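You operate a simulated robot arm through the tools that you are given. There is no shell and no other tool. Be economical: measure what you need, move in short steps, check, and stop when the job is done.

The job below is to be done with a simulated two-armed robot. You get a single attempt, and the scene is never put back.

TASK
Oil cover 26 with the brush, put it in the tray with the GOOD card and close the pan.
Fine: blue brush, oil from the pan, brush back; the card stands in the tray's slot; the other cover stays bare. Set down upright: blue oil brush. A coat counts when it lies all over at full strength: go over it till it gets no stronger.

The check looks at the end state, three seconds after you hand in, the way a careful person would. Anything else that was tipped, shoved, dropped, spilled or broken makes it a failure. Lids that push on must go on centred and level and be pressed home; caps that screw on are set level and turned clockwise until they are tight.

THE ROBOT
Two 7-joint arms with fingered hands on one trunk, on a base that drives. Base frame: it is fixed to the floor where the robot stands at the start and does not move with it; the origin is under the middle of the robot, x ahead of it, y to its left, z up; the surface under the hand at the start is at about z = 884. Lengths are in mm, angles in rad, forces in N, time in s.
The left shoulder is at the start at [60, 177, 1000], the right one opposite. Places, roughly: air box valve [1200, -400, 1000]; air setting knob [1400, -500, 1100]; blue push plug (4x4x4 cm) [600, -500, 900]; blue wing knob [100, -300, 900]; card slot of the orange tray [800, -100, 900]; dip lever [1700, 300, 600]; green can [1250, -500, 500]; green counter slider [600, -100, 800]; green push plug (4x4x4 cm) [500, -600, 900]; grey push plug (4x4x4 cm) [500, -600, 900]; inside of the orange tray [800, -200, 900]; long port housing (21x8x6 cm) [400, -600, 400]; oil pan [1000, -500, 900]; oil pan lid [1100, -400, 1000]; orange push plug (4x4x4 cm) [600, -600, 900]; press lever [300, -500, 1200]. Payload 4 kg a hand.
The TCP of each hand is the grasp point between the finger pads, 37 mm short of the fingertips. In the tool frame z runs along the fingers and y along their closing line. Largest opening 124 mm; the body of the gripper starts 43 mm behind the TCP. The gripper is a hand of 3 fingers: y runs from the thumb to the fingers, the wrist lies at [-15, -108, -202] in the tool frame, and closing takes about 1.5 s.
Orientation is that of the tool frame in the base frame, as [roll, pitch, yaw] about the fixed x, y, z axes, in that order (R = Rz(yaw) Ry(pitch) Rx(roll)). With the fingers straight down and the wrist toward the robot, the tool's x, y and z point along [0, 1, 0], [1, 0, 0] and [0, 0, -1] of the base frame.

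THE INTERFACE
- The arms move only by the tool arm_command. It takes "left_commands", "right_commands" or both (then of equal length, played together; a hand with none holds still); each is one flat list of numbers, 7 for each row, row after row: the shift along the tool's x, y, z in mm, then the turn, a rotation vector about the tool's x, y, z in rad, then the opening, from 0 (shut) to 1 (fully open). In form: [dx, dy, dz, rx, ry, rz, jaw, dx, dy, dz, rx, ry, rz, jaw, ...]. A call has 1 to 8 rows; each row is the pose to reach, as a shift and turn from the pose commanded when the call began, along the tool's axes at that moment. A row lasts 0.2 s, in which the tool goes at most 50 mm and 0.15 rad; a call with a longer step from one row to the next is refused whole, and so is a gripper value outside its range. Where a pose cannot be reached the arm comes as near as it can. A force on the tool above 40 N (or 10 N above the force at the start of the call, whichever is more), or a blocked arm, ends the call early, and 0.2 s more pass. Each finger travels about 72 mm/s and halts on what it meets, pressing with about 33 N; the grip force reading is that of the motor and also rises with nothing between the fingers. The clock runs only during rows and for 0.2 s after the last one: add rows that repeat a pose to give the fingers time. It gives the time, the measured TCP pose, the force on the tool (base axes), the opening and the grip force at its end, in the units of the frame above (readings bear some noise), with the torque about the TCP (base axes, N m) and any sound that the robot's microphone picked up.
- Cameras (640 x 400 px; columns grow to the right, rows downward): "scene" is now at [40.2, -43.6, 1647.1]; the picture's right is [-0.52, -0.86, 0.00], its down [-0.61, 0.37, -0.70] and it looks along [0.60, -0.36, -0.71] (base axes); focal length 293 px, centre (320, 200). "left" rides on the left gripper at [-64, -76, -137] in its tool frame; the picture's right is [-0.84, -0.26, 0.48], its down [0.48, -0.76, 0.43] and it looks along [0.26, 0.60, 0.76] (tool axes); focal length 256 px, centre (320, 200). "right" rides on the right gripper at [64, -76, -137] in its tool frame; the picture's right is [-0.84, 0.26, -0.48], its down [-0.48, -0.76, 0.43] and it looks along [-0.26, 0.60, 0.76] (tool axes); focal length 256 px, centre (320, 200). There is no depth. A picture from a camera that has moved, and an enlarged one, comes with that camera's place and axes in the base frame and with its lens.
- get_image(camera): a new picture of that camera. The clock stands still meanwhile.
- lift_body(by): slides the trunk up (or, below 0, down) by that many mm; the arms and the scene camera ride with it, the base frame stays. It gives what a move gives, with no picture.
- roll_base(legs): drives the robot by 1 to 6 legs, each [ahead, left, turn to the left] in mm, mm and rad, along the robot's own axes; the way and the turn of a leg run together, so that a leg with both is an arc; at most 1500 mm and 3.142 rad a leg. The arms and the cameras ride along, it lands a little off, and it stops where it bumps. It gives what a move gives.
- hand_shape(shape, hand): the hand has 3 fingers and takes this shape, open, in about a second: jaw (thumb against the fingers, like two jaws); tri (thumb and two fingers); tip (a fingertip pinch); poke (one finger out to press); point (the index stretched); flat (the hand flat); cup (the hand cupped); fist (a fist). The gripper value then closes the fingers along that shape, each until it touches; the sizes above hold for jaw. It gives what a move gives, with no picture.
- head_to(pan, tilt): turns the head with the scene camera to pan (to the left, within 1.501 rad either way) and tilt (down, from -0.506 to 1.204), counted from straight ahead of the robot. It gives what a move gives.
- close_up(camera, box): a new picture of the part [left, top, right, bottom] of that camera's present view, enlarged. The clock stands still meanwhile.
- sign_off(): hands the job in; it is judged then, once.

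Go step by step. Nothing tells you exact positions but the pictures and the camera data: compare them with the known pose of the tool, close in by small moves and look again before you grip or let go. The budget is 120 turns and 108 pictures, counting those below and the enlarged ones. Unless the task says otherwise, let go and move clear before handing in, and close with one line.

The tools are called after "Call:" as name(argument=value, ...) on one line, values as JSON. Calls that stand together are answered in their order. arm_command: Moves the arms, as the interface text tells. Its arguments: {"type":"object","properties":{"left_commands":{"type":"array","items":{"type":"number"}},"right_commands":{"type":"array","items":{"type":"number"}}},"required":[]} The other tools are called the same way: lift_body (by) slides the trunk up or down; hand_shape (shape, hand) gives the hand a shape; roll_base (legs) drives the base; head_to (pan, tilt) turns the head that bears the scene camera; get_image (camera) takes a picture; close_up (camera, box) takes an enlarged picture of a part of a camera's view; sign_off () hands the job in.

At the start:

```text
time: 0.0
left_tcp_pos: [555.4, -14.0, 1202.1]
left_orientation: [3.141, 0.001, 1.572]
left_contact_force: [-0.5, -0.1, -0.6]
left_wrist_torque: [0.01, -0.02, 0.03]
left_width: 123.6
left_gripper_force: 0.1
left_shape: jaw
right_tcp_pos: [406.8, -471.4, 1253.7]
right_orientation: [3.141, 0.001, 1.57]
right_contact_force: [0.1, -0.4, -0.2]
right_wrist_torque: [0.01, 0.05, 0.0]
right_width: 123.8
right_gripper_force: 0.0
right_shape: jaw
trunk travel left (down, up): [-525.0, 65.0]
robot x, y, heading: [-0.5, 2.1, -0.005]
head pan, tilt: [-0.543, 0.791]
```

scene: 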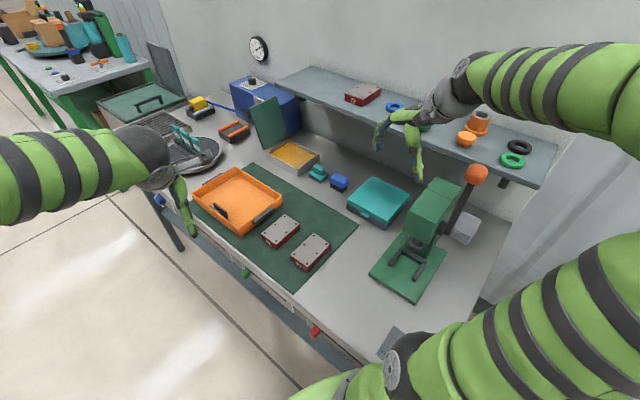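
right: 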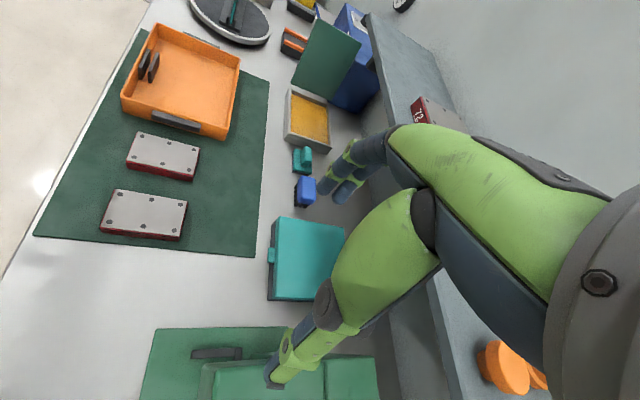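
left: 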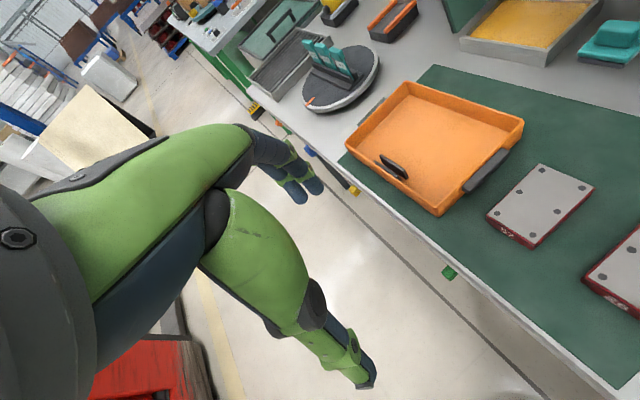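

I see the orange tray, two covers on the mat, the oil pan with its lid standing open, a teal and a blue brush, and cards on a turntable. I'll look closer at each of them first.

Call:
close_up(camera="scene", box=[240, 90, 420, 280])

Call:
close_up(camera="scene", box=[130, 80, 290, 240])

Call:
close_up(camera="left", box=[280, 0, 640, 300])

```text
2.11 times, centred on (330, 185) of scene
camera zoom: at [40.2, -43.6, 1647.1], right [-0.52, -0.86, 0.0], down [-0.61, 0.37, -0.7], along [0.6, -0.36, -0.71], focal length 617 px, centre (299, 232)
```

zoom: 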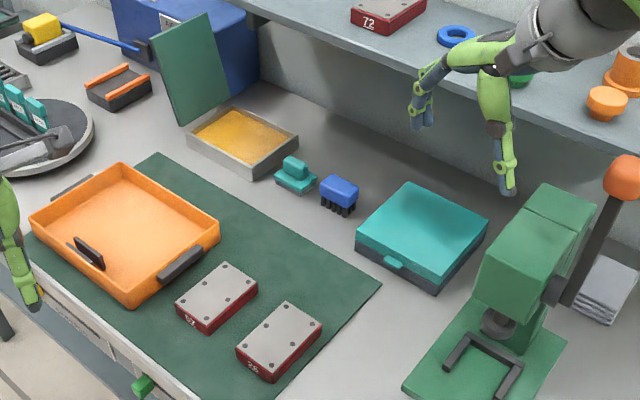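

```text
2.50 times, centred on (210, 160) of scene
camera zoom: at [40.2, -43.6, 1647.1], right [-0.52, -0.86, 0.0], down [-0.61, 0.37, -0.7], along [0.6, -0.36, -0.71], focal length 732 px, centre (595, 300)
```

zoom: 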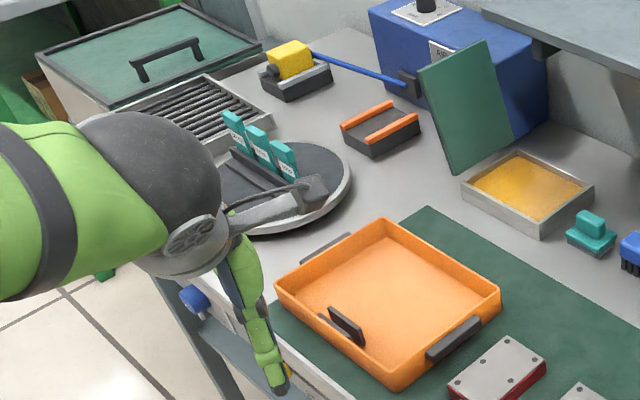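

```text
1.33 times, centred on (460, 150) of left
camera zoom: at [481.1, -77.1, 1338.8], right [-0.26, -0.84, -0.48], down [-0.76, 0.48, -0.43], along [0.6, 0.26, -0.76], focal length 341 px, centre (133, 267)
```

zoom: 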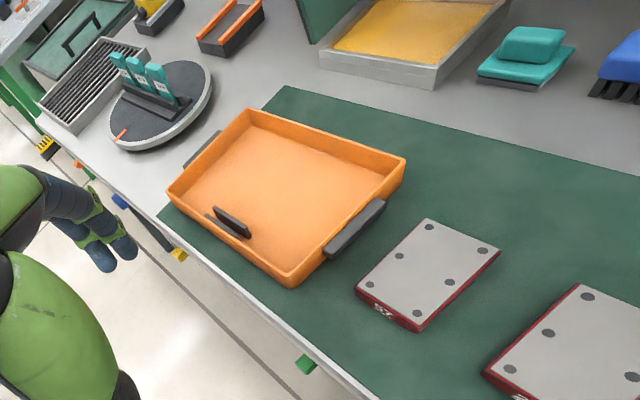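

Next I'll read the cover numbers and card labels.

Call:
close_up(camera="scene", box=[255, 205, 345, 275])

Call:
close_up(camera="left", box=[290, 20, 390, 120])

Call:
close_up(camera="scene", box=[270, 90, 370, 200])

```text
5.71 times, centred on (300, 240) of scene
camera zoom: at [40.2, -43.6, 1647.1], right [-0.52, -0.86, 0.0], down [-0.61, 0.37, -0.7], along [0.6, -0.36, -0.71], focal length 1674 px, centre (434, -29)
```

zoom: 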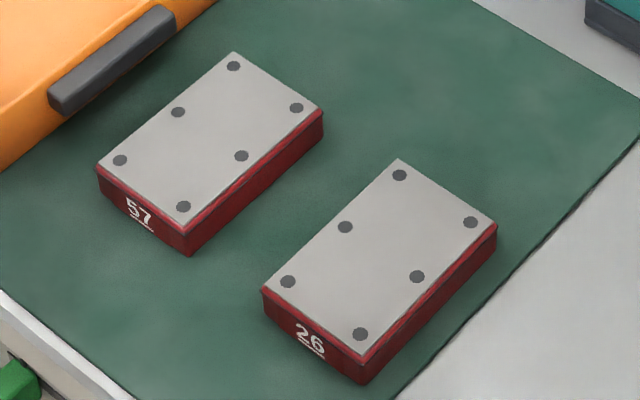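

```text
4.00 times, centred on (340, 70) of left
camera zoom: at [481.1, -77.1, 1338.8], right [-0.26, -0.84, -0.48], down [-0.76, 0.48, -0.43], along [0.6, 0.26, -0.76], focal length 1024 px, centre (240, 720)
```

zoom: 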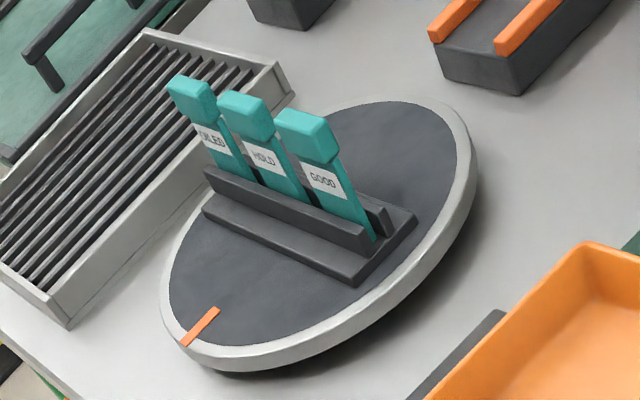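

```text
3.64 times, centred on (320, 145) of scene
camera zoom: at [40.2, -43.6, 1647.1], right [-0.52, -0.86, 0.0], down [-0.61, 0.37, -0.7], along [0.6, -0.36, -0.71], focal length 1065 px, centre (320, 400)
```

zoom: 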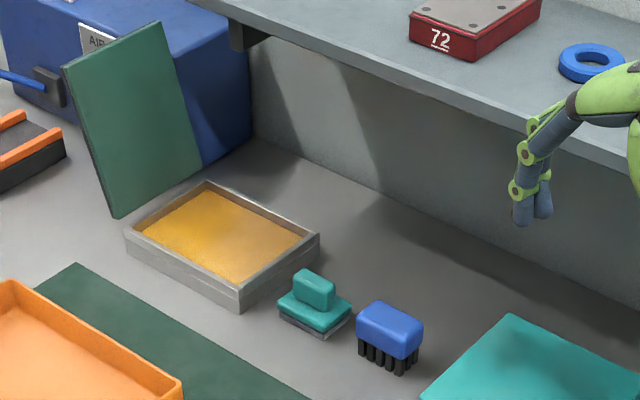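

Cover 26 is the nearer-right one and the GOOD card is the nearest of the three on the turntable. The pan's hinged lid looks to be on its far side. I need to know where the table edge runs relative to the base.

Call:
head_to(pan=-0.5, tilt=1.2)

Call:
get_image(camera="scene")

Call:
head_to(pan=0.1, tilt=0.8)

Call:
get_image(camera="scene")

```text
time: 0.9
left_tcp_pos: [556.4, -13.2, 1202.1]
left_orientation: [-3.141, 0.0, 1.571]
left_contact_force: [-0.1, -0.6, -0.1]
left_wrist_torque: [-0.02, -0.01, -0.01]
left_width: 123.7
left_gripper_force: 0.1
left_shape: jaw
right_tcp_pos: [407.6, -471.3, 1254.0]
right_orientation: [-3.141, -0.001, 1.571]
right_contact_force: [-0.5, -0.3, 0.4]
right_wrist_torque: [0.0, 0.01, -0.03]
right_width: 123.8
right_gripper_force: 0.1
right_shape: jaw
trunk travel left (down, up): [-525.0, 65.0]
robot x, y, heading: [-0.8, -3.4, -0.004]
head pan, tilt: [-0.499, 1.201]
```

```text
98 pictures are left
camera scene: at [19.9, -28.6, 1618.7], right [-0.48, -0.88, 0.0], down [-0.82, 0.45, -0.36], along [0.32, -0.17, -0.93], focal length 293 px, centre (320, 200)
```

scene: 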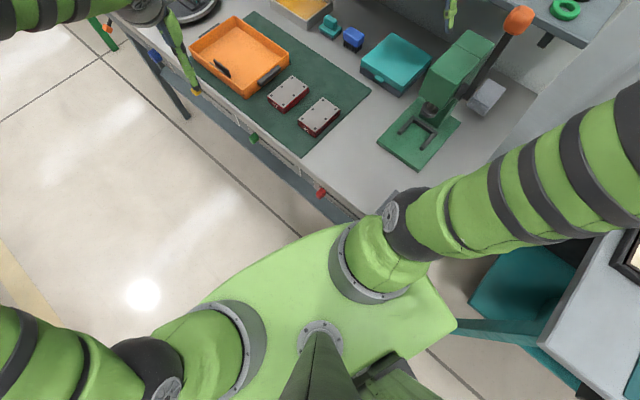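

```text
time: 1.9
left_tcp_pos: [557.6, -13.4, 1202.3]
left_orientation: [3.141, 0.0, 1.57]
left_contact_force: [0.0, 0.1, -0.5]
left_wrist_torque: [-0.02, 0.02, 0.02]
left_width: 123.8
left_gripper_force: 0.1
left_shape: jaw
right_tcp_pos: [407.3, -472.5, 1252.9]
right_orientation: [3.141, 0.001, 1.571]
right_contact_force: [-0.2, -0.4, 0.2]
right_wrist_torque: [0.02, -0.02, -0.01]
right_width: 123.5
right_gripper_force: 0.1
right_shape: jaw
trunk travel left (down, up): [-525.0, 65.0]
robot x, y, heading: [-0.0, 0.7, 0.001]
head pan, tilt: [0.099, 0.799]
```

```text
97 pictures are left
camera scene: at [51.0, 6.1, 1646.4], right [0.1, -1.0, 0.0], down [-0.71, -0.07, -0.7], along [0.69, 0.07, -0.72], focal length 293 px, centre (320, 200)
```

scene: 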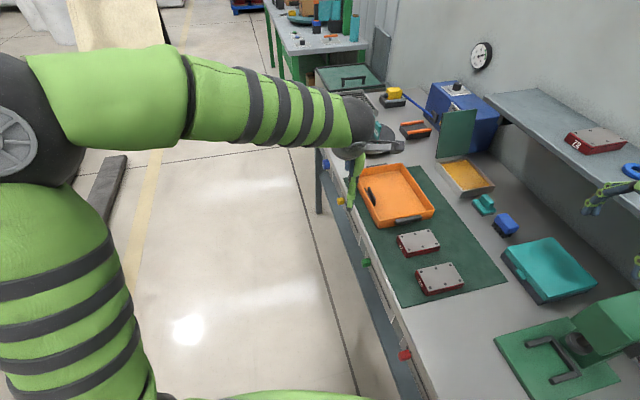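

The table's front edge runs along x at about y ≈ -110. I'll step left, drive alongside it and turn right to face it, which brings everything within reach.

Call:
roll_base(legs=[[0, 360, 0], [870, 0, 0], [0, 0, -1.571]])

Call:
head_to(pan=0.0, tilt=0.9)

Call:
get_image(camera="scene")

```text
time: 12.2
left_tcp_pos: [877.1, -199.0, 1202.6]
left_orientation: [3.141, 0.0, 0.01]
left_contact_force: [0.8, 0.2, 0.1]
left_wrist_torque: [-0.03, 0.01, 0.0]
left_width: 123.3
left_gripper_force: 0.0
left_shape: jaw
right_tcp_pos: [417.1, -54.3, 1253.4]
right_orientation: [3.14, 0.0, 0.009]
right_contact_force: [0.8, -0.4, -0.8]
right_wrist_torque: [-0.02, 0.01, -0.05]
right_width: 123.6
right_gripper_force: 0.1
right_shape: jaw
trunk travel left (down, up): [-525.0, 65.0]
robot x, y, heading: [882.2, 355.4, -1.56]
head pan, tilt: [0.099, 0.799]
```

```text
time: 12.9
left_tcp_pos: [876.4, -198.0, 1202.0]
left_orientation: [-3.14, -0.001, 0.012]
left_contact_force: [-0.3, 0.2, 1.0]
left_wrist_torque: [-0.02, 0.01, 0.02]
left_width: 123.6
left_gripper_force: 0.1
left_shape: jaw
right_tcp_pos: [417.1, -54.8, 1253.3]
right_orientation: [3.141, -0.001, 0.011]
right_contact_force: [0.6, 0.5, 0.3]
right_wrist_torque: [0.04, 0.0, -0.05]
right_width: 123.5
right_gripper_force: 0.2
right_shape: jaw
trunk travel left (down, up): [-525.0, 65.0]
robot x, y, heading: [885.8, 360.6, -1.564]
head pan, tilt: [0.0, 0.901]
```

```text
96 pictures are left
camera scene: at [884.6, 310.4, 1638.5], right [-1.0, -0.01, 0.0], down [-0.01, 0.78, -0.62], along [0.01, -0.62, -0.78], focal length 293 px, centre (320, 200)
```

scene: 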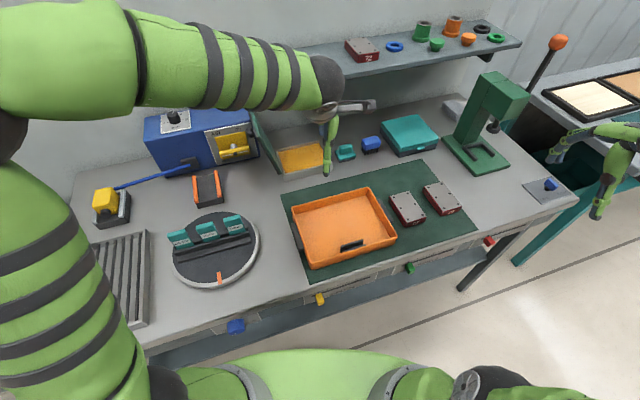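

Good station. I'll zoom in on the brush, pan and covers to measure them.

Call:
close_up(camera="scene", box=[240, 100, 400, 200])

Call:
close_up(camera="scene", box=[280, 160, 480, 285])

Call:
close_up(camera="scene", box=[150, 190, 310, 290])

```text
4.00 times, centred on (320, 150) of scene
camera zoom: at [884.6, 310.4, 1638.5], right [-1.0, -0.01, 0.0], down [-0.01, 0.78, -0.62], along [0.01, -0.62, -0.78], focal length 1172 px, centre (320, 400)
```

zoom: 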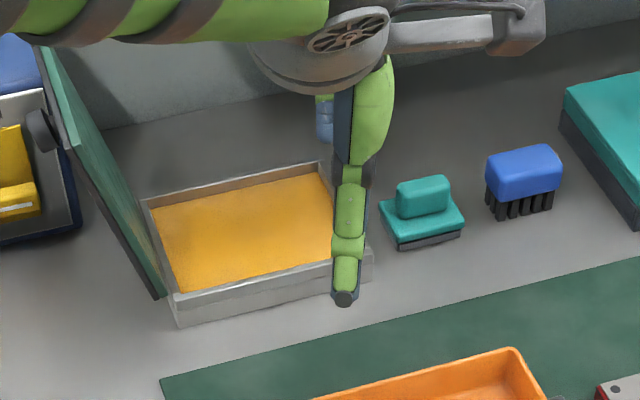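

```text
3.20 times, centred on (380, 222) of scene
camera zoom: at [884.6, 310.4, 1638.5], right [-1.0, -0.01, 0.0], down [-0.01, 0.78, -0.62], along [0.01, -0.62, -0.78], focal length 938 px, centre (128, 128)
```

zoom: 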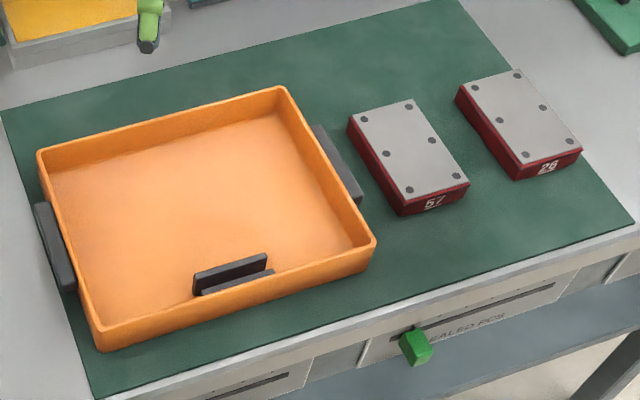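

```text
4.00 times, centred on (230, 240) of scene
camera zoom: at [884.6, 310.4, 1638.5], right [-1.0, -0.01, 0.0], down [-0.01, 0.78, -0.62], along [0.01, -0.62, -0.78], focal length 1172 px, centre (680, 40)
```

zoom: 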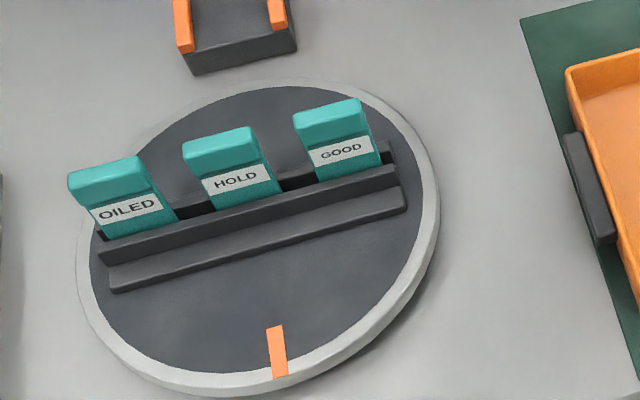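

The table is turned about 0.33 rad from the base axes. Brush is near (703,-522), cover 26 near (493,-287). I'll swing the left arm aside and bring the right hand over the brush.

Call:
arm_command(right_commands=[24, 39, 0, 0, 0, -0.03, 1, 48, 78, 0, 0, 0, -0.07, 1, 72, 117, 0, 0, 0, -0.11, 1, 96, 156, 0, 0, 0, -0.15, 1, 120, 195, 0, 0, 0, -0.19, 1, 144, 234, 0, 0, 0, -0.23, 1, 168, 273, 0, 0, 0, -0.28, 1, 192, 312, 0, 0, 0, -0.32, 1], left_commands=[35, -10, -10, 0, 0, 0, 1, 70, -20, -20, 0, 0, 0, 1, 105, -30, -30, 0, 0, 0, 1, 140, -40, -40, 0, 0, 0, 1, 175, -50, -50, 0, 0, 0, 1, 210, -60, -60, 0, 0, 0, 1, 245, -70, -70, 0, 0, 0, 1, 280, -80, -80, 0, 0, 0, 1])

Call:
get_image(camera="right")

```text
time: 14.7
left_tcp_pos: [1157.8, -114.6, 1282.6]
left_orientation: [-3.14, -0.001, 0.009]
left_contact_force: [1.0, -0.3, -0.6]
left_wrist_torque: [0.02, 0.0, -0.02]
left_width: 123.6
left_gripper_force: 0.1
left_shape: jaw
right_tcp_pos: [613.1, -362.1, 1249.9]
right_orientation: [-3.141, 0.002, 0.329]
right_contact_force: [0.5, 0.4, -0.4]
right_wrist_torque: [0.0, 0.03, -0.01]
right_width: 123.6
right_gripper_force: 0.1
right_shape: jaw
trunk travel left (down, up): [-525.0, 65.0]
robot x, y, heading: [883.4, 359.6, -1.561]
head pan, tilt: [0.0, 0.901]
```

```text
92 pictures are left
camera right: at [649.4, -270.1, 1387.5], right [-0.71, -0.51, 0.48], down [-0.7, 0.56, -0.43], along [-0.05, -0.65, -0.76], focal length 256 px, centre (320, 200)
```

right: 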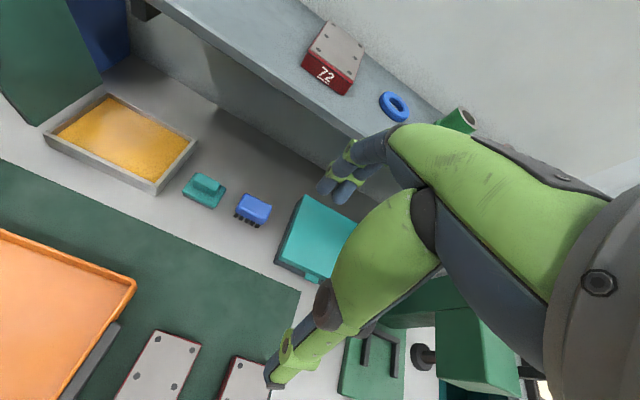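

The shelf edge overhangs near the brush at about z ≈ 1200, so I'll come down first in front of it and slide in under it.

Call:
arm_command(right_commands=[8, 15, 40, 0, 0, 0, 1, 17, 30, 80, 0, 0, 0, 1, 25, 45, 120, 0, 0, 0, 1, 34, 60, 160, 0, 0, 0, 1, 42, 75, 200, 0, 0, 0, 1, 51, 89, 240, 0, 0, 0, 1])

Call:
get_image(camera="right")

Call:
get_image(camera="scene")

```text
time: 16.1
left_tcp_pos: [1156.4, -116.4, 1282.8]
left_orientation: [-3.141, -0.001, 0.011]
left_contact_force: [-0.1, 0.0, 1.3]
left_wrist_torque: [0.02, -0.01, 0.01]
left_width: 123.5
left_gripper_force: 0.1
left_shape: jaw
right_tcp_pos: [688.8, -435.3, 1014.1]
right_orientation: [3.142, 0.0, 0.33]
right_contact_force: [-0.1, -1.2, 0.5]
right_wrist_torque: [0.0, -0.01, 0.0]
right_width: 123.6
right_gripper_force: 0.0
right_shape: jaw
trunk travel left (down, up): [-525.0, 65.0]
robot x, y, heading: [882.5, 360.2, -1.562]
head pan, tilt: [0.0, 0.901]
```

```text
91 pictures are left
camera right: at [724.5, -341.8, 1150.6], right [-0.71, -0.51, 0.48], down [-0.7, 0.56, -0.43], along [-0.05, -0.65, -0.76], focal length 256 px, centre (320, 200)
```

right: 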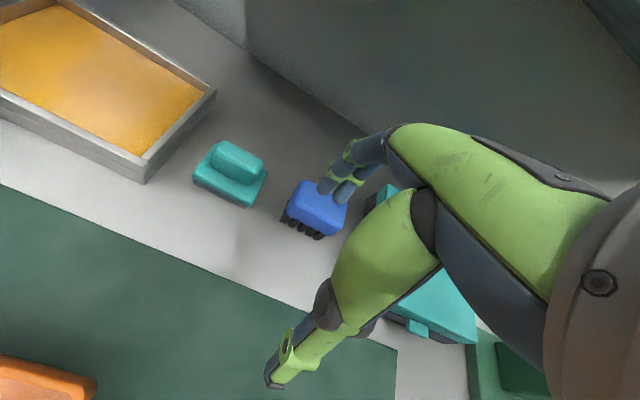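

```text
90 pictures are left
camera scene: at [884.8, 309.7, 1638.5], right [-1.0, -0.01, 0.0], down [-0.01, 0.78, -0.62], along [0.01, -0.62, -0.78], focal length 293 px, centre (320, 200)
```

scene: 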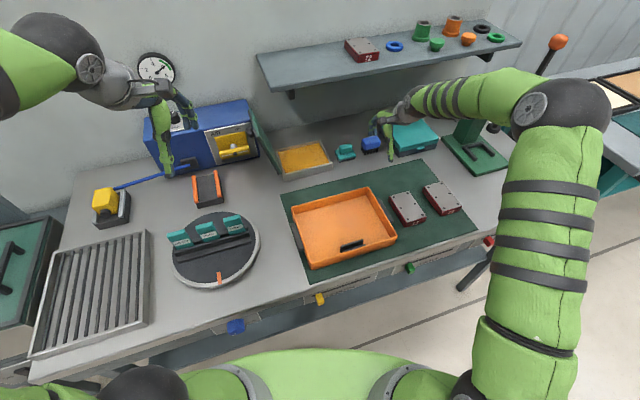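

Call:
close_up(camera="right", box=[180, 110, 400, 250])

Call:
close_up(camera="scene", box=[330, 110, 430, 180])

```text
2.86 times, centred on (290, 180) of right
camera zoom: at [724.5, -341.8, 1150.6], right [-0.71, -0.51, 0.48], down [-0.7, 0.56, -0.43], along [-0.05, -0.65, -0.76], focal length 731 px, centre (406, 257)
```

zoom: 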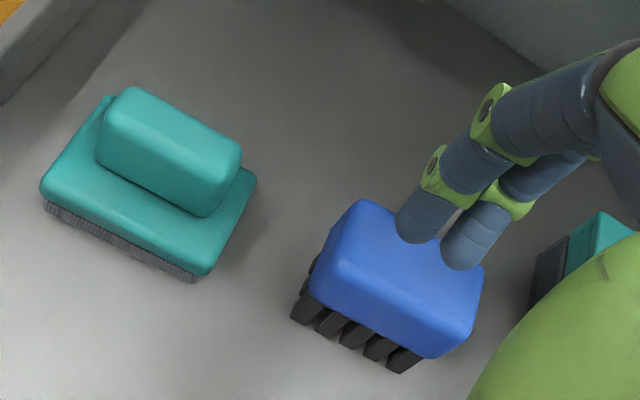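

```text
5.71 times, centred on (380, 145) of scene
camera zoom: at [884.8, 309.7, 1638.5], right [-1.0, -0.01, 0.0], down [-0.01, 0.78, -0.62], along [0.01, -0.62, -0.78], focal length 1674 px, centre (-23, 514)
```

zoom: 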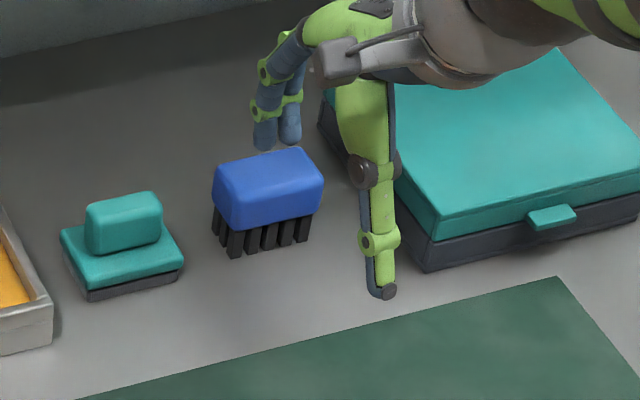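

Brush located well from two views: block centre about (702,-525), z 910–938. I move over it at height, then check.

Call:
arm_command(right_commands=[-6, 30, 0, 0, 0, 0, 1, -11, 60, 0, 0, 0, 0, 1, -16.5, 89, 0, 0, 0, 0, 1, -16.5, 89, 20, 0, 0, 0, 1])

Call:
get_image(camera="right")

Call:
close_up(camera="scene", box=[330, 90, 430, 170])

```text
time: 17.1
left_tcp_pos: [1155.7, -114.9, 1284.1]
left_orientation: [3.14, 0.0, 0.011]
left_contact_force: [0.3, 0.9, -0.5]
left_wrist_torque: [0.02, 0.02, 0.0]
left_width: 123.6
left_gripper_force: 0.0
left_shape: jaw
right_tcp_pos: [701.8, -520.8, 992.8]
right_orientation: [3.141, 0.0, 0.33]
right_contact_force: [0.0, -0.4, 0.6]
right_wrist_torque: [0.05, -0.01, -0.01]
right_width: 123.7
right_gripper_force: 0.1
right_shape: jaw
trunk travel left (down, up): [-525.0, 65.0]
robot x, y, heading: [881.6, 364.9, -1.561]
head pan, tilt: [0.0, 0.901]
```

```text
87 pictures are left
camera right: at [738.0, -427.9, 1130.2], right [-0.71, -0.51, 0.48], down [-0.7, 0.56, -0.43], along [-0.05, -0.65, -0.76], focal length 256 px, centre (320, 200)
```

right: 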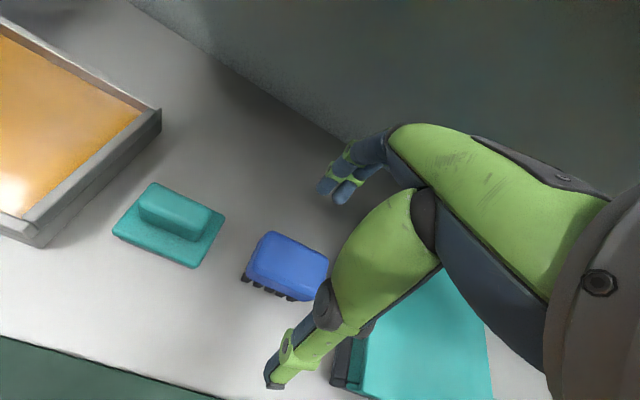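

```text
5.00 times, centred on (380, 130) of scene
camera zoom: at [884.4, 310.5, 1638.5], right [-1.0, -0.01, 0.0], down [-0.01, 0.78, -0.62], along [0.01, -0.62, -0.78], focal length 1465 px, centre (20, 550)
```

zoom: 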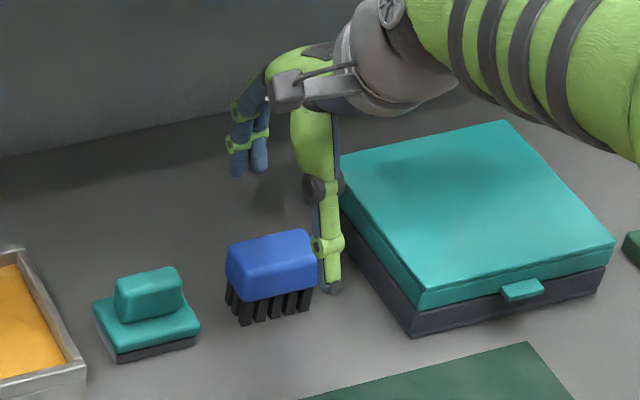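

The projection checks out: the TCP is over the brush within a few mm. I go down until the fingertips are beside the block and close.

Call:
arm_command(right_commands=[0, 4, 20, 0, 0, 0, 1, 0, 4, 41, 0, 0, 0, 1, 0, 4, 41, 0, 0, 0, 0.6, 0, 4, 41, 0, 0, 0, 0.6])

Call:
close_up(camera="right", box=[180, 110, 440, 390])

Call:
close_up(camera="scene", box=[330, 100, 430, 170])

```text
time: 18.1
left_tcp_pos: [1156.6, -116.0, 1282.9]
left_orientation: [-3.141, 0.0, 0.01]
left_contact_force: [-0.1, 0.5, -0.3]
left_wrist_torque: [0.02, 0.0, -0.04]
left_width: 123.9
left_gripper_force: 0.0
left_shape: jaw
right_tcp_pos: [700.9, -526.0, 951.8]
right_orientation: [-3.142, 0.001, 0.331]
right_contact_force: [-0.4, 0.3, 0.4]
right_wrist_torque: [0.01, 0.0, 0.01]
right_width: 75.0
right_gripper_force: 0.0
right_shape: jaw
trunk travel left (down, up): [-525.0, 65.0]
robot x, y, heading: [884.6, 361.3, -1.559]
head pan, tilt: [0.0, 0.901]
```

```text
1.43 times, centred on (310, 250) of right
camera zoom: at [736.9, -433.6, 1090.1], right [-0.71, -0.51, 0.48], down [-0.7, 0.56, -0.43], along [-0.05, -0.65, -0.76], focal length 366 px, centre (334, 129)
```

zoom: 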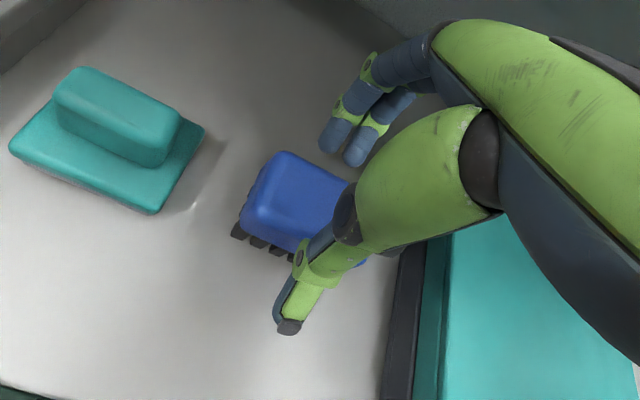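

```text
5.71 times, centred on (380, 135) of scene
camera zoom: at [884.6, 310.3, 1638.5], right [-1.0, -0.01, 0.0], down [-0.01, 0.78, -0.62], along [0.01, -0.62, -0.78], focal length 1674 px, centre (-23, 571)
```

zoom: 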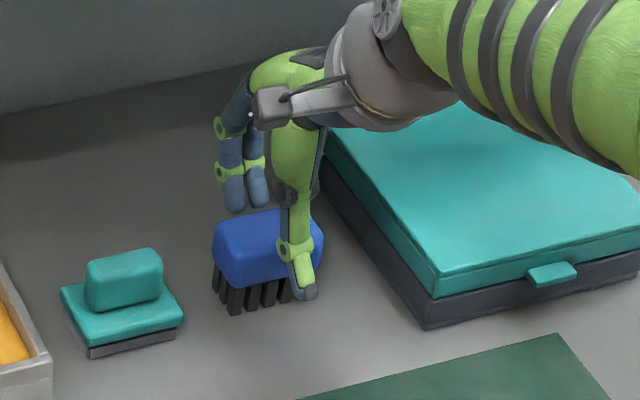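

The fingers straddle the block; the thumb is slightly off to the right, so I shift 6 mm and close.

Call:
arm_command(right_commands=[6, 0, 0, 0, 0, 0, 0.6, 6, 0, 0, 0, 0, 0, 0.3, 6, 0, 0, 0, 0, 0, 0.15, 6, 0, 0, 0, 0, 0, 0, 6, 0, 0, 0, 0, 0, 0, 6, 0, 0, 0, 0, 0, 0, 6, 0, 0, 0, 0, 0, 0, 6, 0, 0, 0, 0, 0, 0])

Call:
close_up(camera="scene", box=[330, 100, 430, 170])

```text
time: 19.9
left_tcp_pos: [1155.8, -115.3, 1284.1]
left_orientation: [3.141, 0.001, 0.012]
left_contact_force: [0.4, 0.7, -0.1]
left_wrist_torque: [-0.01, 0.03, -0.01]
left_width: 123.8
left_gripper_force: 0.2
left_shape: jaw
right_tcp_pos: [708.5, -524.1, 953.1]
right_orientation: [3.139, 0.0, 0.329]
right_contact_force: [-0.8, -0.9, 5.5]
right_wrist_torque: [-0.21, -0.03, -0.03]
right_width: 42.7
right_gripper_force: 32.6
right_shape: jaw
trunk travel left (down, up): [-525.0, 65.0]
robot x, y, heading: [885.1, 360.9, -1.563]
head pan, tilt: [0.0, 0.901]
```

```text
5.71 times, centred on (380, 135) of scene
camera zoom: at [884.7, 310.9, 1638.5], right [-1.0, -0.01, 0.0], down [-0.01, 0.78, -0.62], along [0.01, -0.62, -0.78], focal length 1674 px, centre (-23, 571)
```

zoom: 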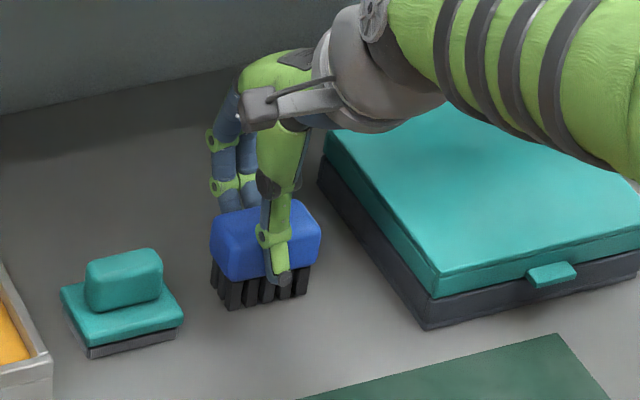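

Gripped at 42.7 mm. I'll lift the brush and check that it hangs level.

Call:
arm_command(right_commands=[0, 0, -15, 0, 0, 0, 0, 0, 0, -45, 0, 0, 0, 0, 0, 0, -75, 0, 0, 0, 0])

Call:
close_up(camera="scene", box=[230, 90, 430, 190])

```text
time: 20.7
left_tcp_pos: [1155.7, -115.9, 1283.5]
left_orientation: [3.141, -0.001, 0.011]
left_contact_force: [0.4, 0.1, -0.3]
left_wrist_torque: [0.04, -0.01, 0.03]
left_width: 123.8
left_gripper_force: 0.1
left_shape: jaw
right_tcp_pos: [708.2, -523.2, 1027.6]
right_orientation: [-3.141, 0.0, 0.331]
right_contact_force: [-0.2, -0.1, -1.8]
right_wrist_torque: [0.01, -0.05, 0.05]
right_width: 42.0
right_gripper_force: 33.1
right_shape: jaw
trunk travel left (down, up): [-525.0, 65.0]
robot x, y, heading: [882.4, 360.1, -1.563]
head pan, tilt: [0.0, 0.901]
```

```text
3.20 times, centred on (330, 140) of scene
camera zoom: at [884.8, 310.8, 1638.4], right [-1.0, -0.01, 0.0], down [-0.01, 0.78, -0.62], along [0.01, -0.62, -0.78], focal length 938 px, centre (288, 392)
```

zoom: 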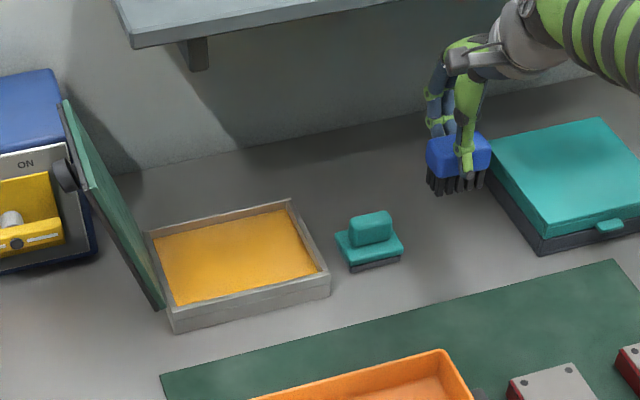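

Brush held level. Now I carry it across to above the pan.

Call:
arm_command(right_commands=[42, 2, 0, 0, 0, 0, 0, 84, 3, 0, 0, 0, 0, 0, 126, 5, 0, 0, 0, 0, 0, 168, 6, 0, 0, 0, 0, 0, 210, 8, 0, 0, 0, 0, 0, 248, 9, 0, 0, 0, 0, 0])

Call:
close_up(camera="scene", box=[230, 90, 430, 190])

Call:
get_image(camera="right")

```text
time: 22.1
left_tcp_pos: [1156.9, -115.0, 1283.3]
left_orientation: [3.14, 0.001, 0.01]
left_contact_force: [-0.4, -0.3, -1.1]
left_wrist_torque: [-0.01, 0.01, 0.01]
left_width: 123.7
left_gripper_force: 0.0
left_shape: jaw
right_tcp_pos: [946.4, -451.5, 1028.4]
right_orientation: [3.141, 0.0, 0.331]
right_contact_force: [-0.1, -0.6, 0.4]
right_wrist_torque: [0.01, 0.0, -0.02]
right_width: 41.9
right_gripper_force: 33.5
right_shape: jaw
trunk travel left (down, up): [-525.0, 65.0]
robot x, y, heading: [881.2, 356.9, -1.562]
head pan, tilt: [0.0, 0.901]
```

```text
3.20 times, centred on (330, 140) of scene
camera zoom: at [885.5, 310.7, 1638.5], right [-1.0, -0.01, 0.0], down [-0.01, 0.78, -0.62], along [0.01, -0.62, -0.78], focal length 938 px, centre (288, 392)
```

zoom: 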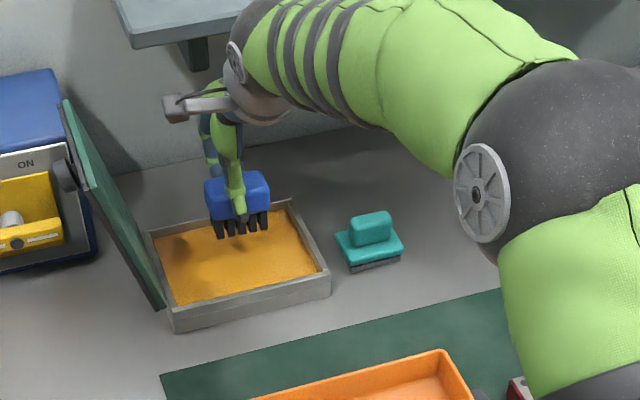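

```text
80 pictures are left
camera right: at [983.5, -358.8, 1165.9], right [-0.71, -0.51, 0.48], down [-0.7, 0.56, -0.43], along [-0.05, -0.65, -0.76], focal length 256 px, centre (320, 200)
```

right: 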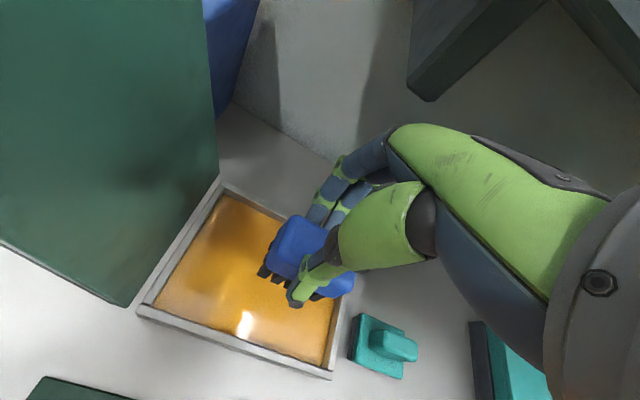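

The brush is centred above the pan. I lower it slowly into the oil.

Call:
arm_command(right_commands=[0, 0, 25, 0, 0, 0, 0, 0, 0, 45, 0, 0, 0, 0, 0, 0, 55, 0, 0, 0, 0, 0, 0, 62, 0, 0, 0, 0])

Call:
close_up(camera="scene", box=[260, 110, 360, 180])

```text
time: 23.1
left_tcp_pos: [1155.7, -112.9, 1286.2]
left_orientation: [3.138, -0.001, 0.011]
left_contact_force: [0.4, 0.2, -0.3]
left_wrist_torque: [-0.01, 0.0, 0.02]
left_width: 123.5
left_gripper_force: 0.0
left_shape: jaw
right_tcp_pos: [948.7, -451.4, 975.5]
right_orientation: [3.13, 0.0, 0.331]
right_contact_force: [-3.9, 7.4, 35.5]
right_wrist_torque: [-0.18, -0.08, 0.01]
right_width: 43.0
right_gripper_force: 32.9
right_shape: jaw
trunk travel left (down, up): [-525.0, 65.0]
robot x, y, heading: [883.4, 354.8, -1.562]
head pan, tilt: [0.0, 0.901]
```

```text
5.71 times, centred on (310, 145) of scene
camera zoom: at [884.0, 314.9, 1639.3], right [-1.0, -0.01, 0.0], down [-0.01, 0.78, -0.62], along [0.01, -0.62, -0.78], focal length 1674 px, centre (377, 514)
```

zoom: 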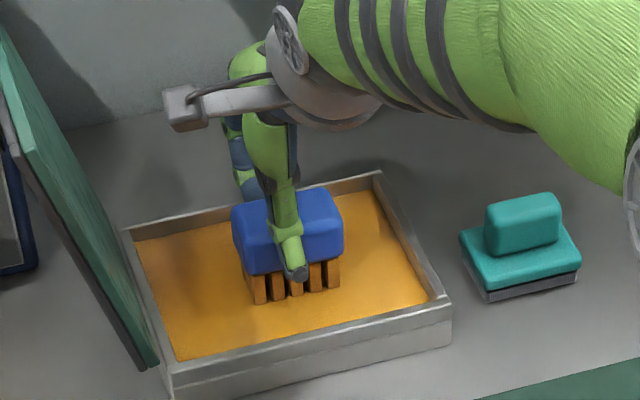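

The bristles took up the oil; contact surface at about TCP 975. I lift out and go back along the rear, staying clear of cover 57.

Call:
arm_command(right_commands=[0, 0, -20, 0, 0, 0, 0, 0, 0, -50, 0, 0, 0, 0, 0, 0, -60, 0, 0, 0, 0, -45, 0, -60, 0, 0, 0, 0, -90, 0, -60, 0, 0, 0, 0, -135, 0, -60, 0, 0, 0, 0, -180, -5, -60, 0, 0, 0, 0, -225, -10, -60, 0, 0, 0, 0])

Call:
get_image(camera="scene")

```text
time: 24.9
left_tcp_pos: [1156.1, -115.7, 1283.1]
left_orientation: [-3.141, 0.001, 0.011]
left_contact_force: [-1.0, -0.4, -0.7]
left_wrist_torque: [0.04, -0.02, 0.0]
left_width: 123.7
left_gripper_force: 0.1
left_shape: jaw
right_tcp_pos: [730.6, -516.1, 1025.6]
right_orientation: [-3.141, -0.001, 0.331]
right_contact_force: [0.0, 0.5, -0.3]
right_wrist_torque: [0.03, -0.01, 0.0]
right_width: 42.3
right_gripper_force: 32.5
right_shape: jaw
trunk travel left (down, up): [-525.0, 65.0]
robot x, y, heading: [885.7, 358.5, -1.56]
head pan, tilt: [0.0, 0.901]
```

```text
78 pictures are left
camera scene: at [883.4, 309.9, 1638.5], right [-1.0, -0.01, 0.0], down [-0.01, 0.78, -0.62], along [0.01, -0.62, -0.78], focal length 293 px, centre (320, 200)
```

scene: 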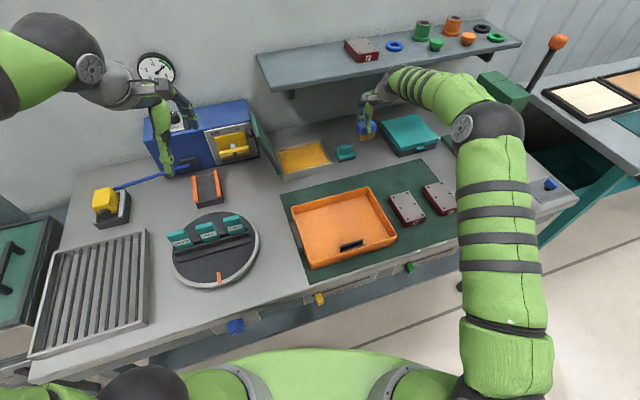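

Now over to the far end of cover 26, still high.

Call:
arm_command(right_commands=[-20, -36, 0, 0, 0, 0, 0, -40, -73, 0, 0, 0, 0, 0, -60, -109, 0, 0, 0, 0, 0, -80, -145, 0, 0, 0, 0, 0, -100, -181, 0, 0, 0, 0, 0, -120, -218, 0, 0, 0, 0, 0, -140, -254, 0, 0, 0, 0, 0, -140, -254, 20, 0, 0, 0, 0])

Call:
close_up(camera="scene", box=[380, 140, 500, 230])

Call:
get_image(camera="right")

```text
time: 26.7
left_tcp_pos: [1157.0, -116.1, 1282.8]
left_orientation: [-3.141, 0.0, 0.011]
left_contact_force: [0.4, -0.3, 0.5]
left_wrist_torque: [-0.01, 0.0, -0.01]
left_width: 123.6
left_gripper_force: 0.2
left_shape: jaw
right_tcp_pos: [515.6, -317.0, 1006.0]
right_orientation: [3.14, 0.0, 0.333]
right_contact_force: [0.3, 0.2, -0.3]
right_wrist_torque: [0.01, -0.03, 0.0]
right_width: 41.7
right_gripper_force: 33.1
right_shape: jaw
trunk travel left (down, up): [-525.0, 65.0]
robot x, y, heading: [885.0, 360.1, -1.559]
head pan, tilt: [0.0, 0.901]
```

```text
4.44 times, centred on (440, 185) of scene
camera zoom: at [884.7, 309.5, 1638.5], right [-1.0, -0.01, 0.0], down [-0.01, 0.78, -0.62], along [0.01, -0.62, -0.78], focal length 1302 px, centre (-213, 267)
```

zoom: 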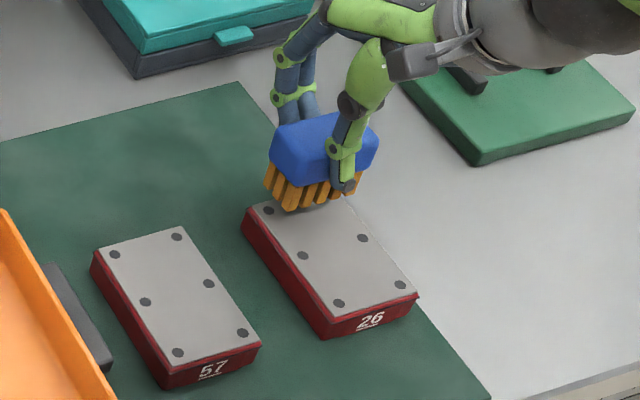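

```text
76 pictures are left
camera right: at [551.4, -225.3, 1142.9], right [-0.71, -0.52, 0.48], down [-0.7, 0.56, -0.43], along [-0.05, -0.65, -0.76], focal length 256 px, centre (320, 200)
```

right: 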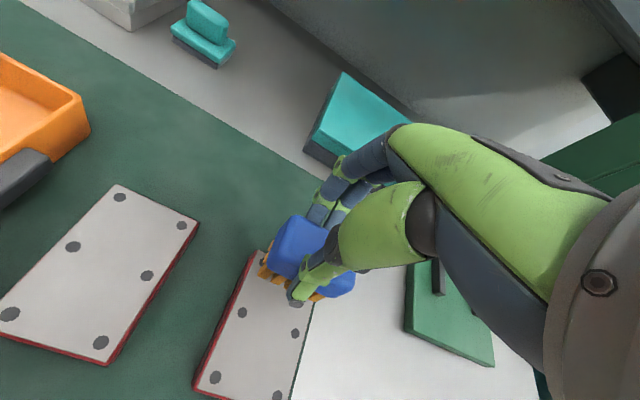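

Brush is over the far end of cover 26. I touch down lightly and check the force.

Call:
arm_command(right_commands=[0, 0, 15, 0, 0, 0, 0, 0, 0, 25, 0, 0, 0, 0, 0, 0, 29, 0, 0, 0, 0])

Call:
close_up(camera="scene", box=[380, 140, 500, 230])

```text
time: 27.6
left_tcp_pos: [1156.0, -115.5, 1283.9]
left_orientation: [-3.141, 0.002, 0.009]
left_contact_force: [0.2, -1.2, 0.4]
left_wrist_torque: [0.02, 0.0, -0.01]
left_width: 123.8
left_gripper_force: 0.0
left_shape: jaw
right_tcp_pos: [514.4, -321.7, 985.1]
right_orientation: [3.127, 0.01, 0.327]
right_contact_force: [0.0, 2.4, 20.3]
right_wrist_torque: [-0.02, -0.07, 0.01]
right_width: 42.2
right_gripper_force: 32.4
right_shape: jaw
trunk travel left (down, up): [-525.0, 65.0]
robot x, y, heading: [881.7, 358.7, -1.558]
head pan, tilt: [0.0, 0.901]
stopped in row 3 (right hand): the force on the tool passed its limit at 41 N (the readings are from after the stop); the commanded pose is now the measured one
```

```text
4.44 times, centred on (440, 185) of scene
camera zoom: at [885.2, 311.3, 1638.5], right [-1.0, -0.01, 0.0], down [-0.01, 0.78, -0.62], along [0.01, -0.62, -0.78], focal length 1302 px, centre (-213, 267)
```

zoom: 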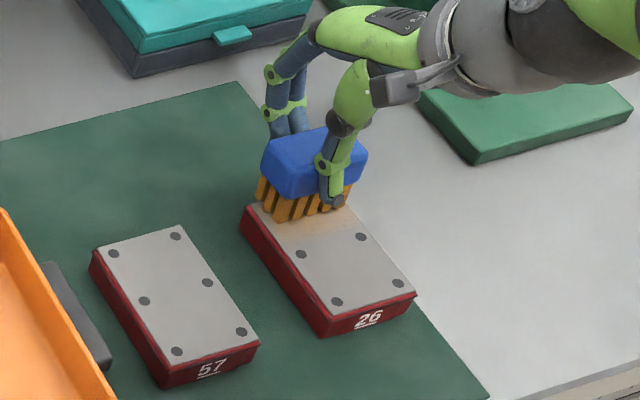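

Contact at about TCP 986 and oil begins to show. I stroke along the cover gently, there and back.

Call:
arm_command(right_commands=[4, -10, 0, 0, 0, 0, 0, 8, -30, 0, 0, 0, 0, 0, 8, -55, 0, 0, 0, 0, 0, 8, -80, 0, 0, 0, 0, 0, -6, -80, 0, 0, 0, 0, 0, -6, -55, 0, 0, 0, 0, 0, -6, -30, 0, 0, 0, 0, 0, -6, -5, 0, 0, 0, 0, 0])

Call:
close_up(camera="scene", box=[380, 140, 500, 230])

```text
time: 28.9
left_tcp_pos: [1157.1, -114.0, 1283.7]
left_orientation: [3.141, 0.0, 0.011]
left_contact_force: [-0.3, 1.4, -1.5]
left_wrist_torque: [0.01, 0.0, -0.03]
left_width: 123.9
left_gripper_force: 0.0
left_shape: jaw
right_tcp_pos: [489.3, -246.5, 984.2]
right_orientation: [3.126, 0.006, 0.334]
right_contact_force: [4.8, 5.0, 25.4]
right_wrist_torque: [-0.29, -0.32, 0.14]
right_width: 43.5
right_gripper_force: 33.6
right_shape: jaw
trunk travel left (down, up): [-525.0, 65.0]
robot x, y, heading: [883.9, 354.9, -1.561]
head pan, tilt: [0.0, 0.901]
stopped in row 6 (right hand): the force on the tool passed its limit at 41 N (the readings are from after the stop); the commanded pose is now the measured one
```

```text
4.44 times, centred on (440, 185) of scene
camera zoom: at [885.8, 312.9, 1638.5], right [-1.0, -0.01, 0.0], down [-0.01, 0.78, -0.62], along [0.01, -0.62, -0.78], focal length 1302 px, centre (-213, 267)
```

zoom: 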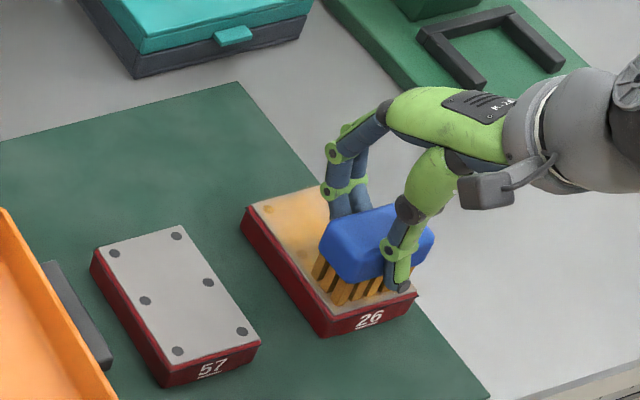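

The stroke coats well and the cover stays put. I continue more lightly over both the right and the left strip.

Call:
arm_command(right_commands=[0, 10, -2, 0, 0, 0, 0, 0, 35, -2, 0, 0, 0, 0, 0, 60, -2, 0, 0, 0, 0, 0, 86, -2, 0, 0, 0, 0, 15, 86, -2, 0, 0, 0, 0, 15, 60, -2, 0, 0, 0, 0, 15, 30, -2, 0, 0, 0, 0, 15, 0, -2, 0, 0, 0, 0])

Call:
close_up(camera="scene", box=[380, 140, 500, 230])

```text
time: 30.6
left_tcp_pos: [1155.6, -113.8, 1283.7]
left_orientation: [3.14, 0.0, 0.012]
left_contact_force: [0.1, 0.1, 0.1]
left_wrist_torque: [0.0, 0.0, 0.01]
left_width: 123.8
left_gripper_force: 0.1
left_shape: jaw
right_tcp_pos: [501.8, -241.6, 985.3]
right_orientation: [3.13, 0.002, 0.33]
right_contact_force: [0.1, -2.7, 14.3]
right_wrist_torque: [-0.45, -0.17, 0.0]
right_width: 42.5
right_gripper_force: 33.2
right_shape: jaw
trunk travel left (down, up): [-525.0, 65.0]
robot x, y, heading: [883.9, 359.0, -1.556]
head pan, tilt: [0.0, 0.901]
```

```text
4.44 times, centred on (440, 185) of scene
camera zoom: at [885.0, 311.8, 1638.6], right [-1.0, -0.01, 0.0], down [-0.01, 0.78, -0.62], along [0.01, -0.62, -0.78], focal length 1302 px, centre (-213, 267)
```

zoom: 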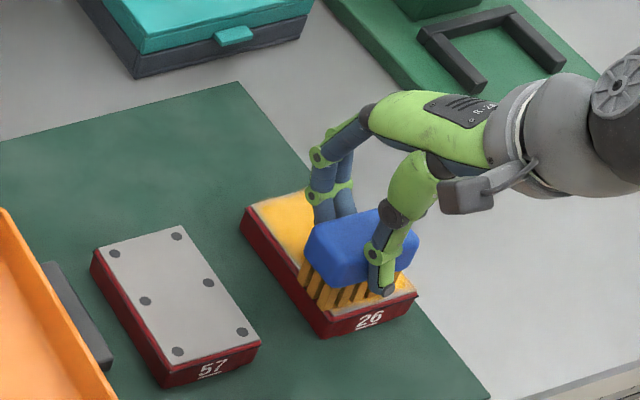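

Coverage is strong at the far end. I do another pass, including the near edge.

Call:
arm_command(right_commands=[3, -8, 0, 0, 0, 0, 0, -15, -8, 0, 0, 0, 0, 0, -15, 20, 0, 0, 0, 0, 0, -15, 48, 0, 0, 0, 0, 0, -15, 78, 0, 0, 0, 0, 0, -15, 95, 0, 0, 0, 0, 0, 3, 95, 0, 0, 0, 0, 0, 3, 65, 0, 0, 0, 0, 0])

Call:
arm_command(right_commands=[0, -30, 0, 0, 0, 0, 0, 0, -60, 0, 0, 0, 0, 0, 0, -75, 0, 0, 0, 0, 0, -9, -75, 0, 0, 0, 0, 0, -9, -45, 0, 0, 0, 0, 0, -9, -15, 0, 0, 0, 0, 0, -9, 0, -30, 0, 0, 0, 0, -9, 0, -70, 0, 0, 0, 0])

Call:
close_up(camera="scene", box=[380, 140, 500, 230])

```text
time: 32.5
left_tcp_pos: [1156.7, -113.4, 1284.4]
left_orientation: [3.141, 0.0, 0.009]
left_contact_force: [-0.9, 0.0, 0.0]
left_wrist_torque: [0.04, -0.01, 0.02]
left_width: 123.5
left_gripper_force: 0.0
left_shape: jaw
right_tcp_pos: [526.0, -300.6, 985.1]
right_orientation: [3.129, 0.002, 0.331]
right_contact_force: [-0.9, -2.2, 15.2]
right_wrist_torque: [-0.44, -0.15, 0.0]
right_width: 42.2
right_gripper_force: 32.8
right_shape: jaw
trunk travel left (down, up): [-525.0, 65.0]
robot x, y, heading: [882.3, 357.7, -1.558]
head pan, tilt: [0.0, 0.901]
```

```text
time: 34.2
left_tcp_pos: [1157.1, -114.8, 1283.6]
left_orientation: [3.14, -0.001, 0.01]
left_contact_force: [0.6, 0.1, 0.4]
left_wrist_torque: [0.01, -0.02, 0.01]
left_width: 123.4
left_gripper_force: 0.0
left_shape: jaw
right_tcp_pos: [516.8, -302.5, 1053.2]
right_orientation: [3.135, 0.003, 0.33]
right_contact_force: [-0.8, 1.1, -0.2]
right_wrist_torque: [0.01, 0.0, 0.0]
right_width: 41.8
right_gripper_force: 32.8
right_shape: jaw
trunk travel left (down, up): [-525.0, 65.0]
robot x, y, heading: [883.4, 356.8, -1.558]
head pan, tilt: [0.0, 0.901]
```

```text
4.44 times, centred on (440, 185) of scene
camera zoom: at [884.9, 310.8, 1638.3], right [-1.0, -0.01, 0.0], down [-0.01, 0.78, -0.62], along [0.01, -0.62, -0.78], focal length 1302 px, centre (-213, 267)
```

zoom: 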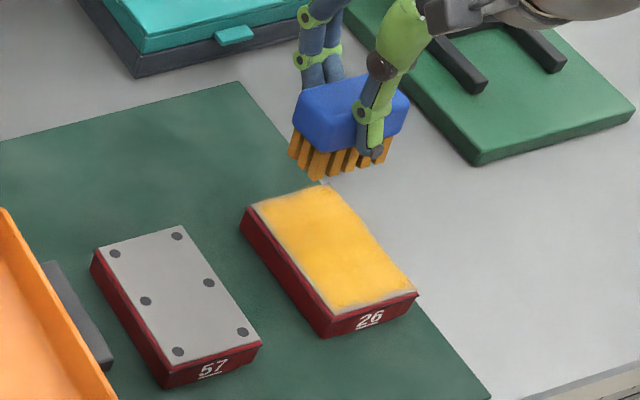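

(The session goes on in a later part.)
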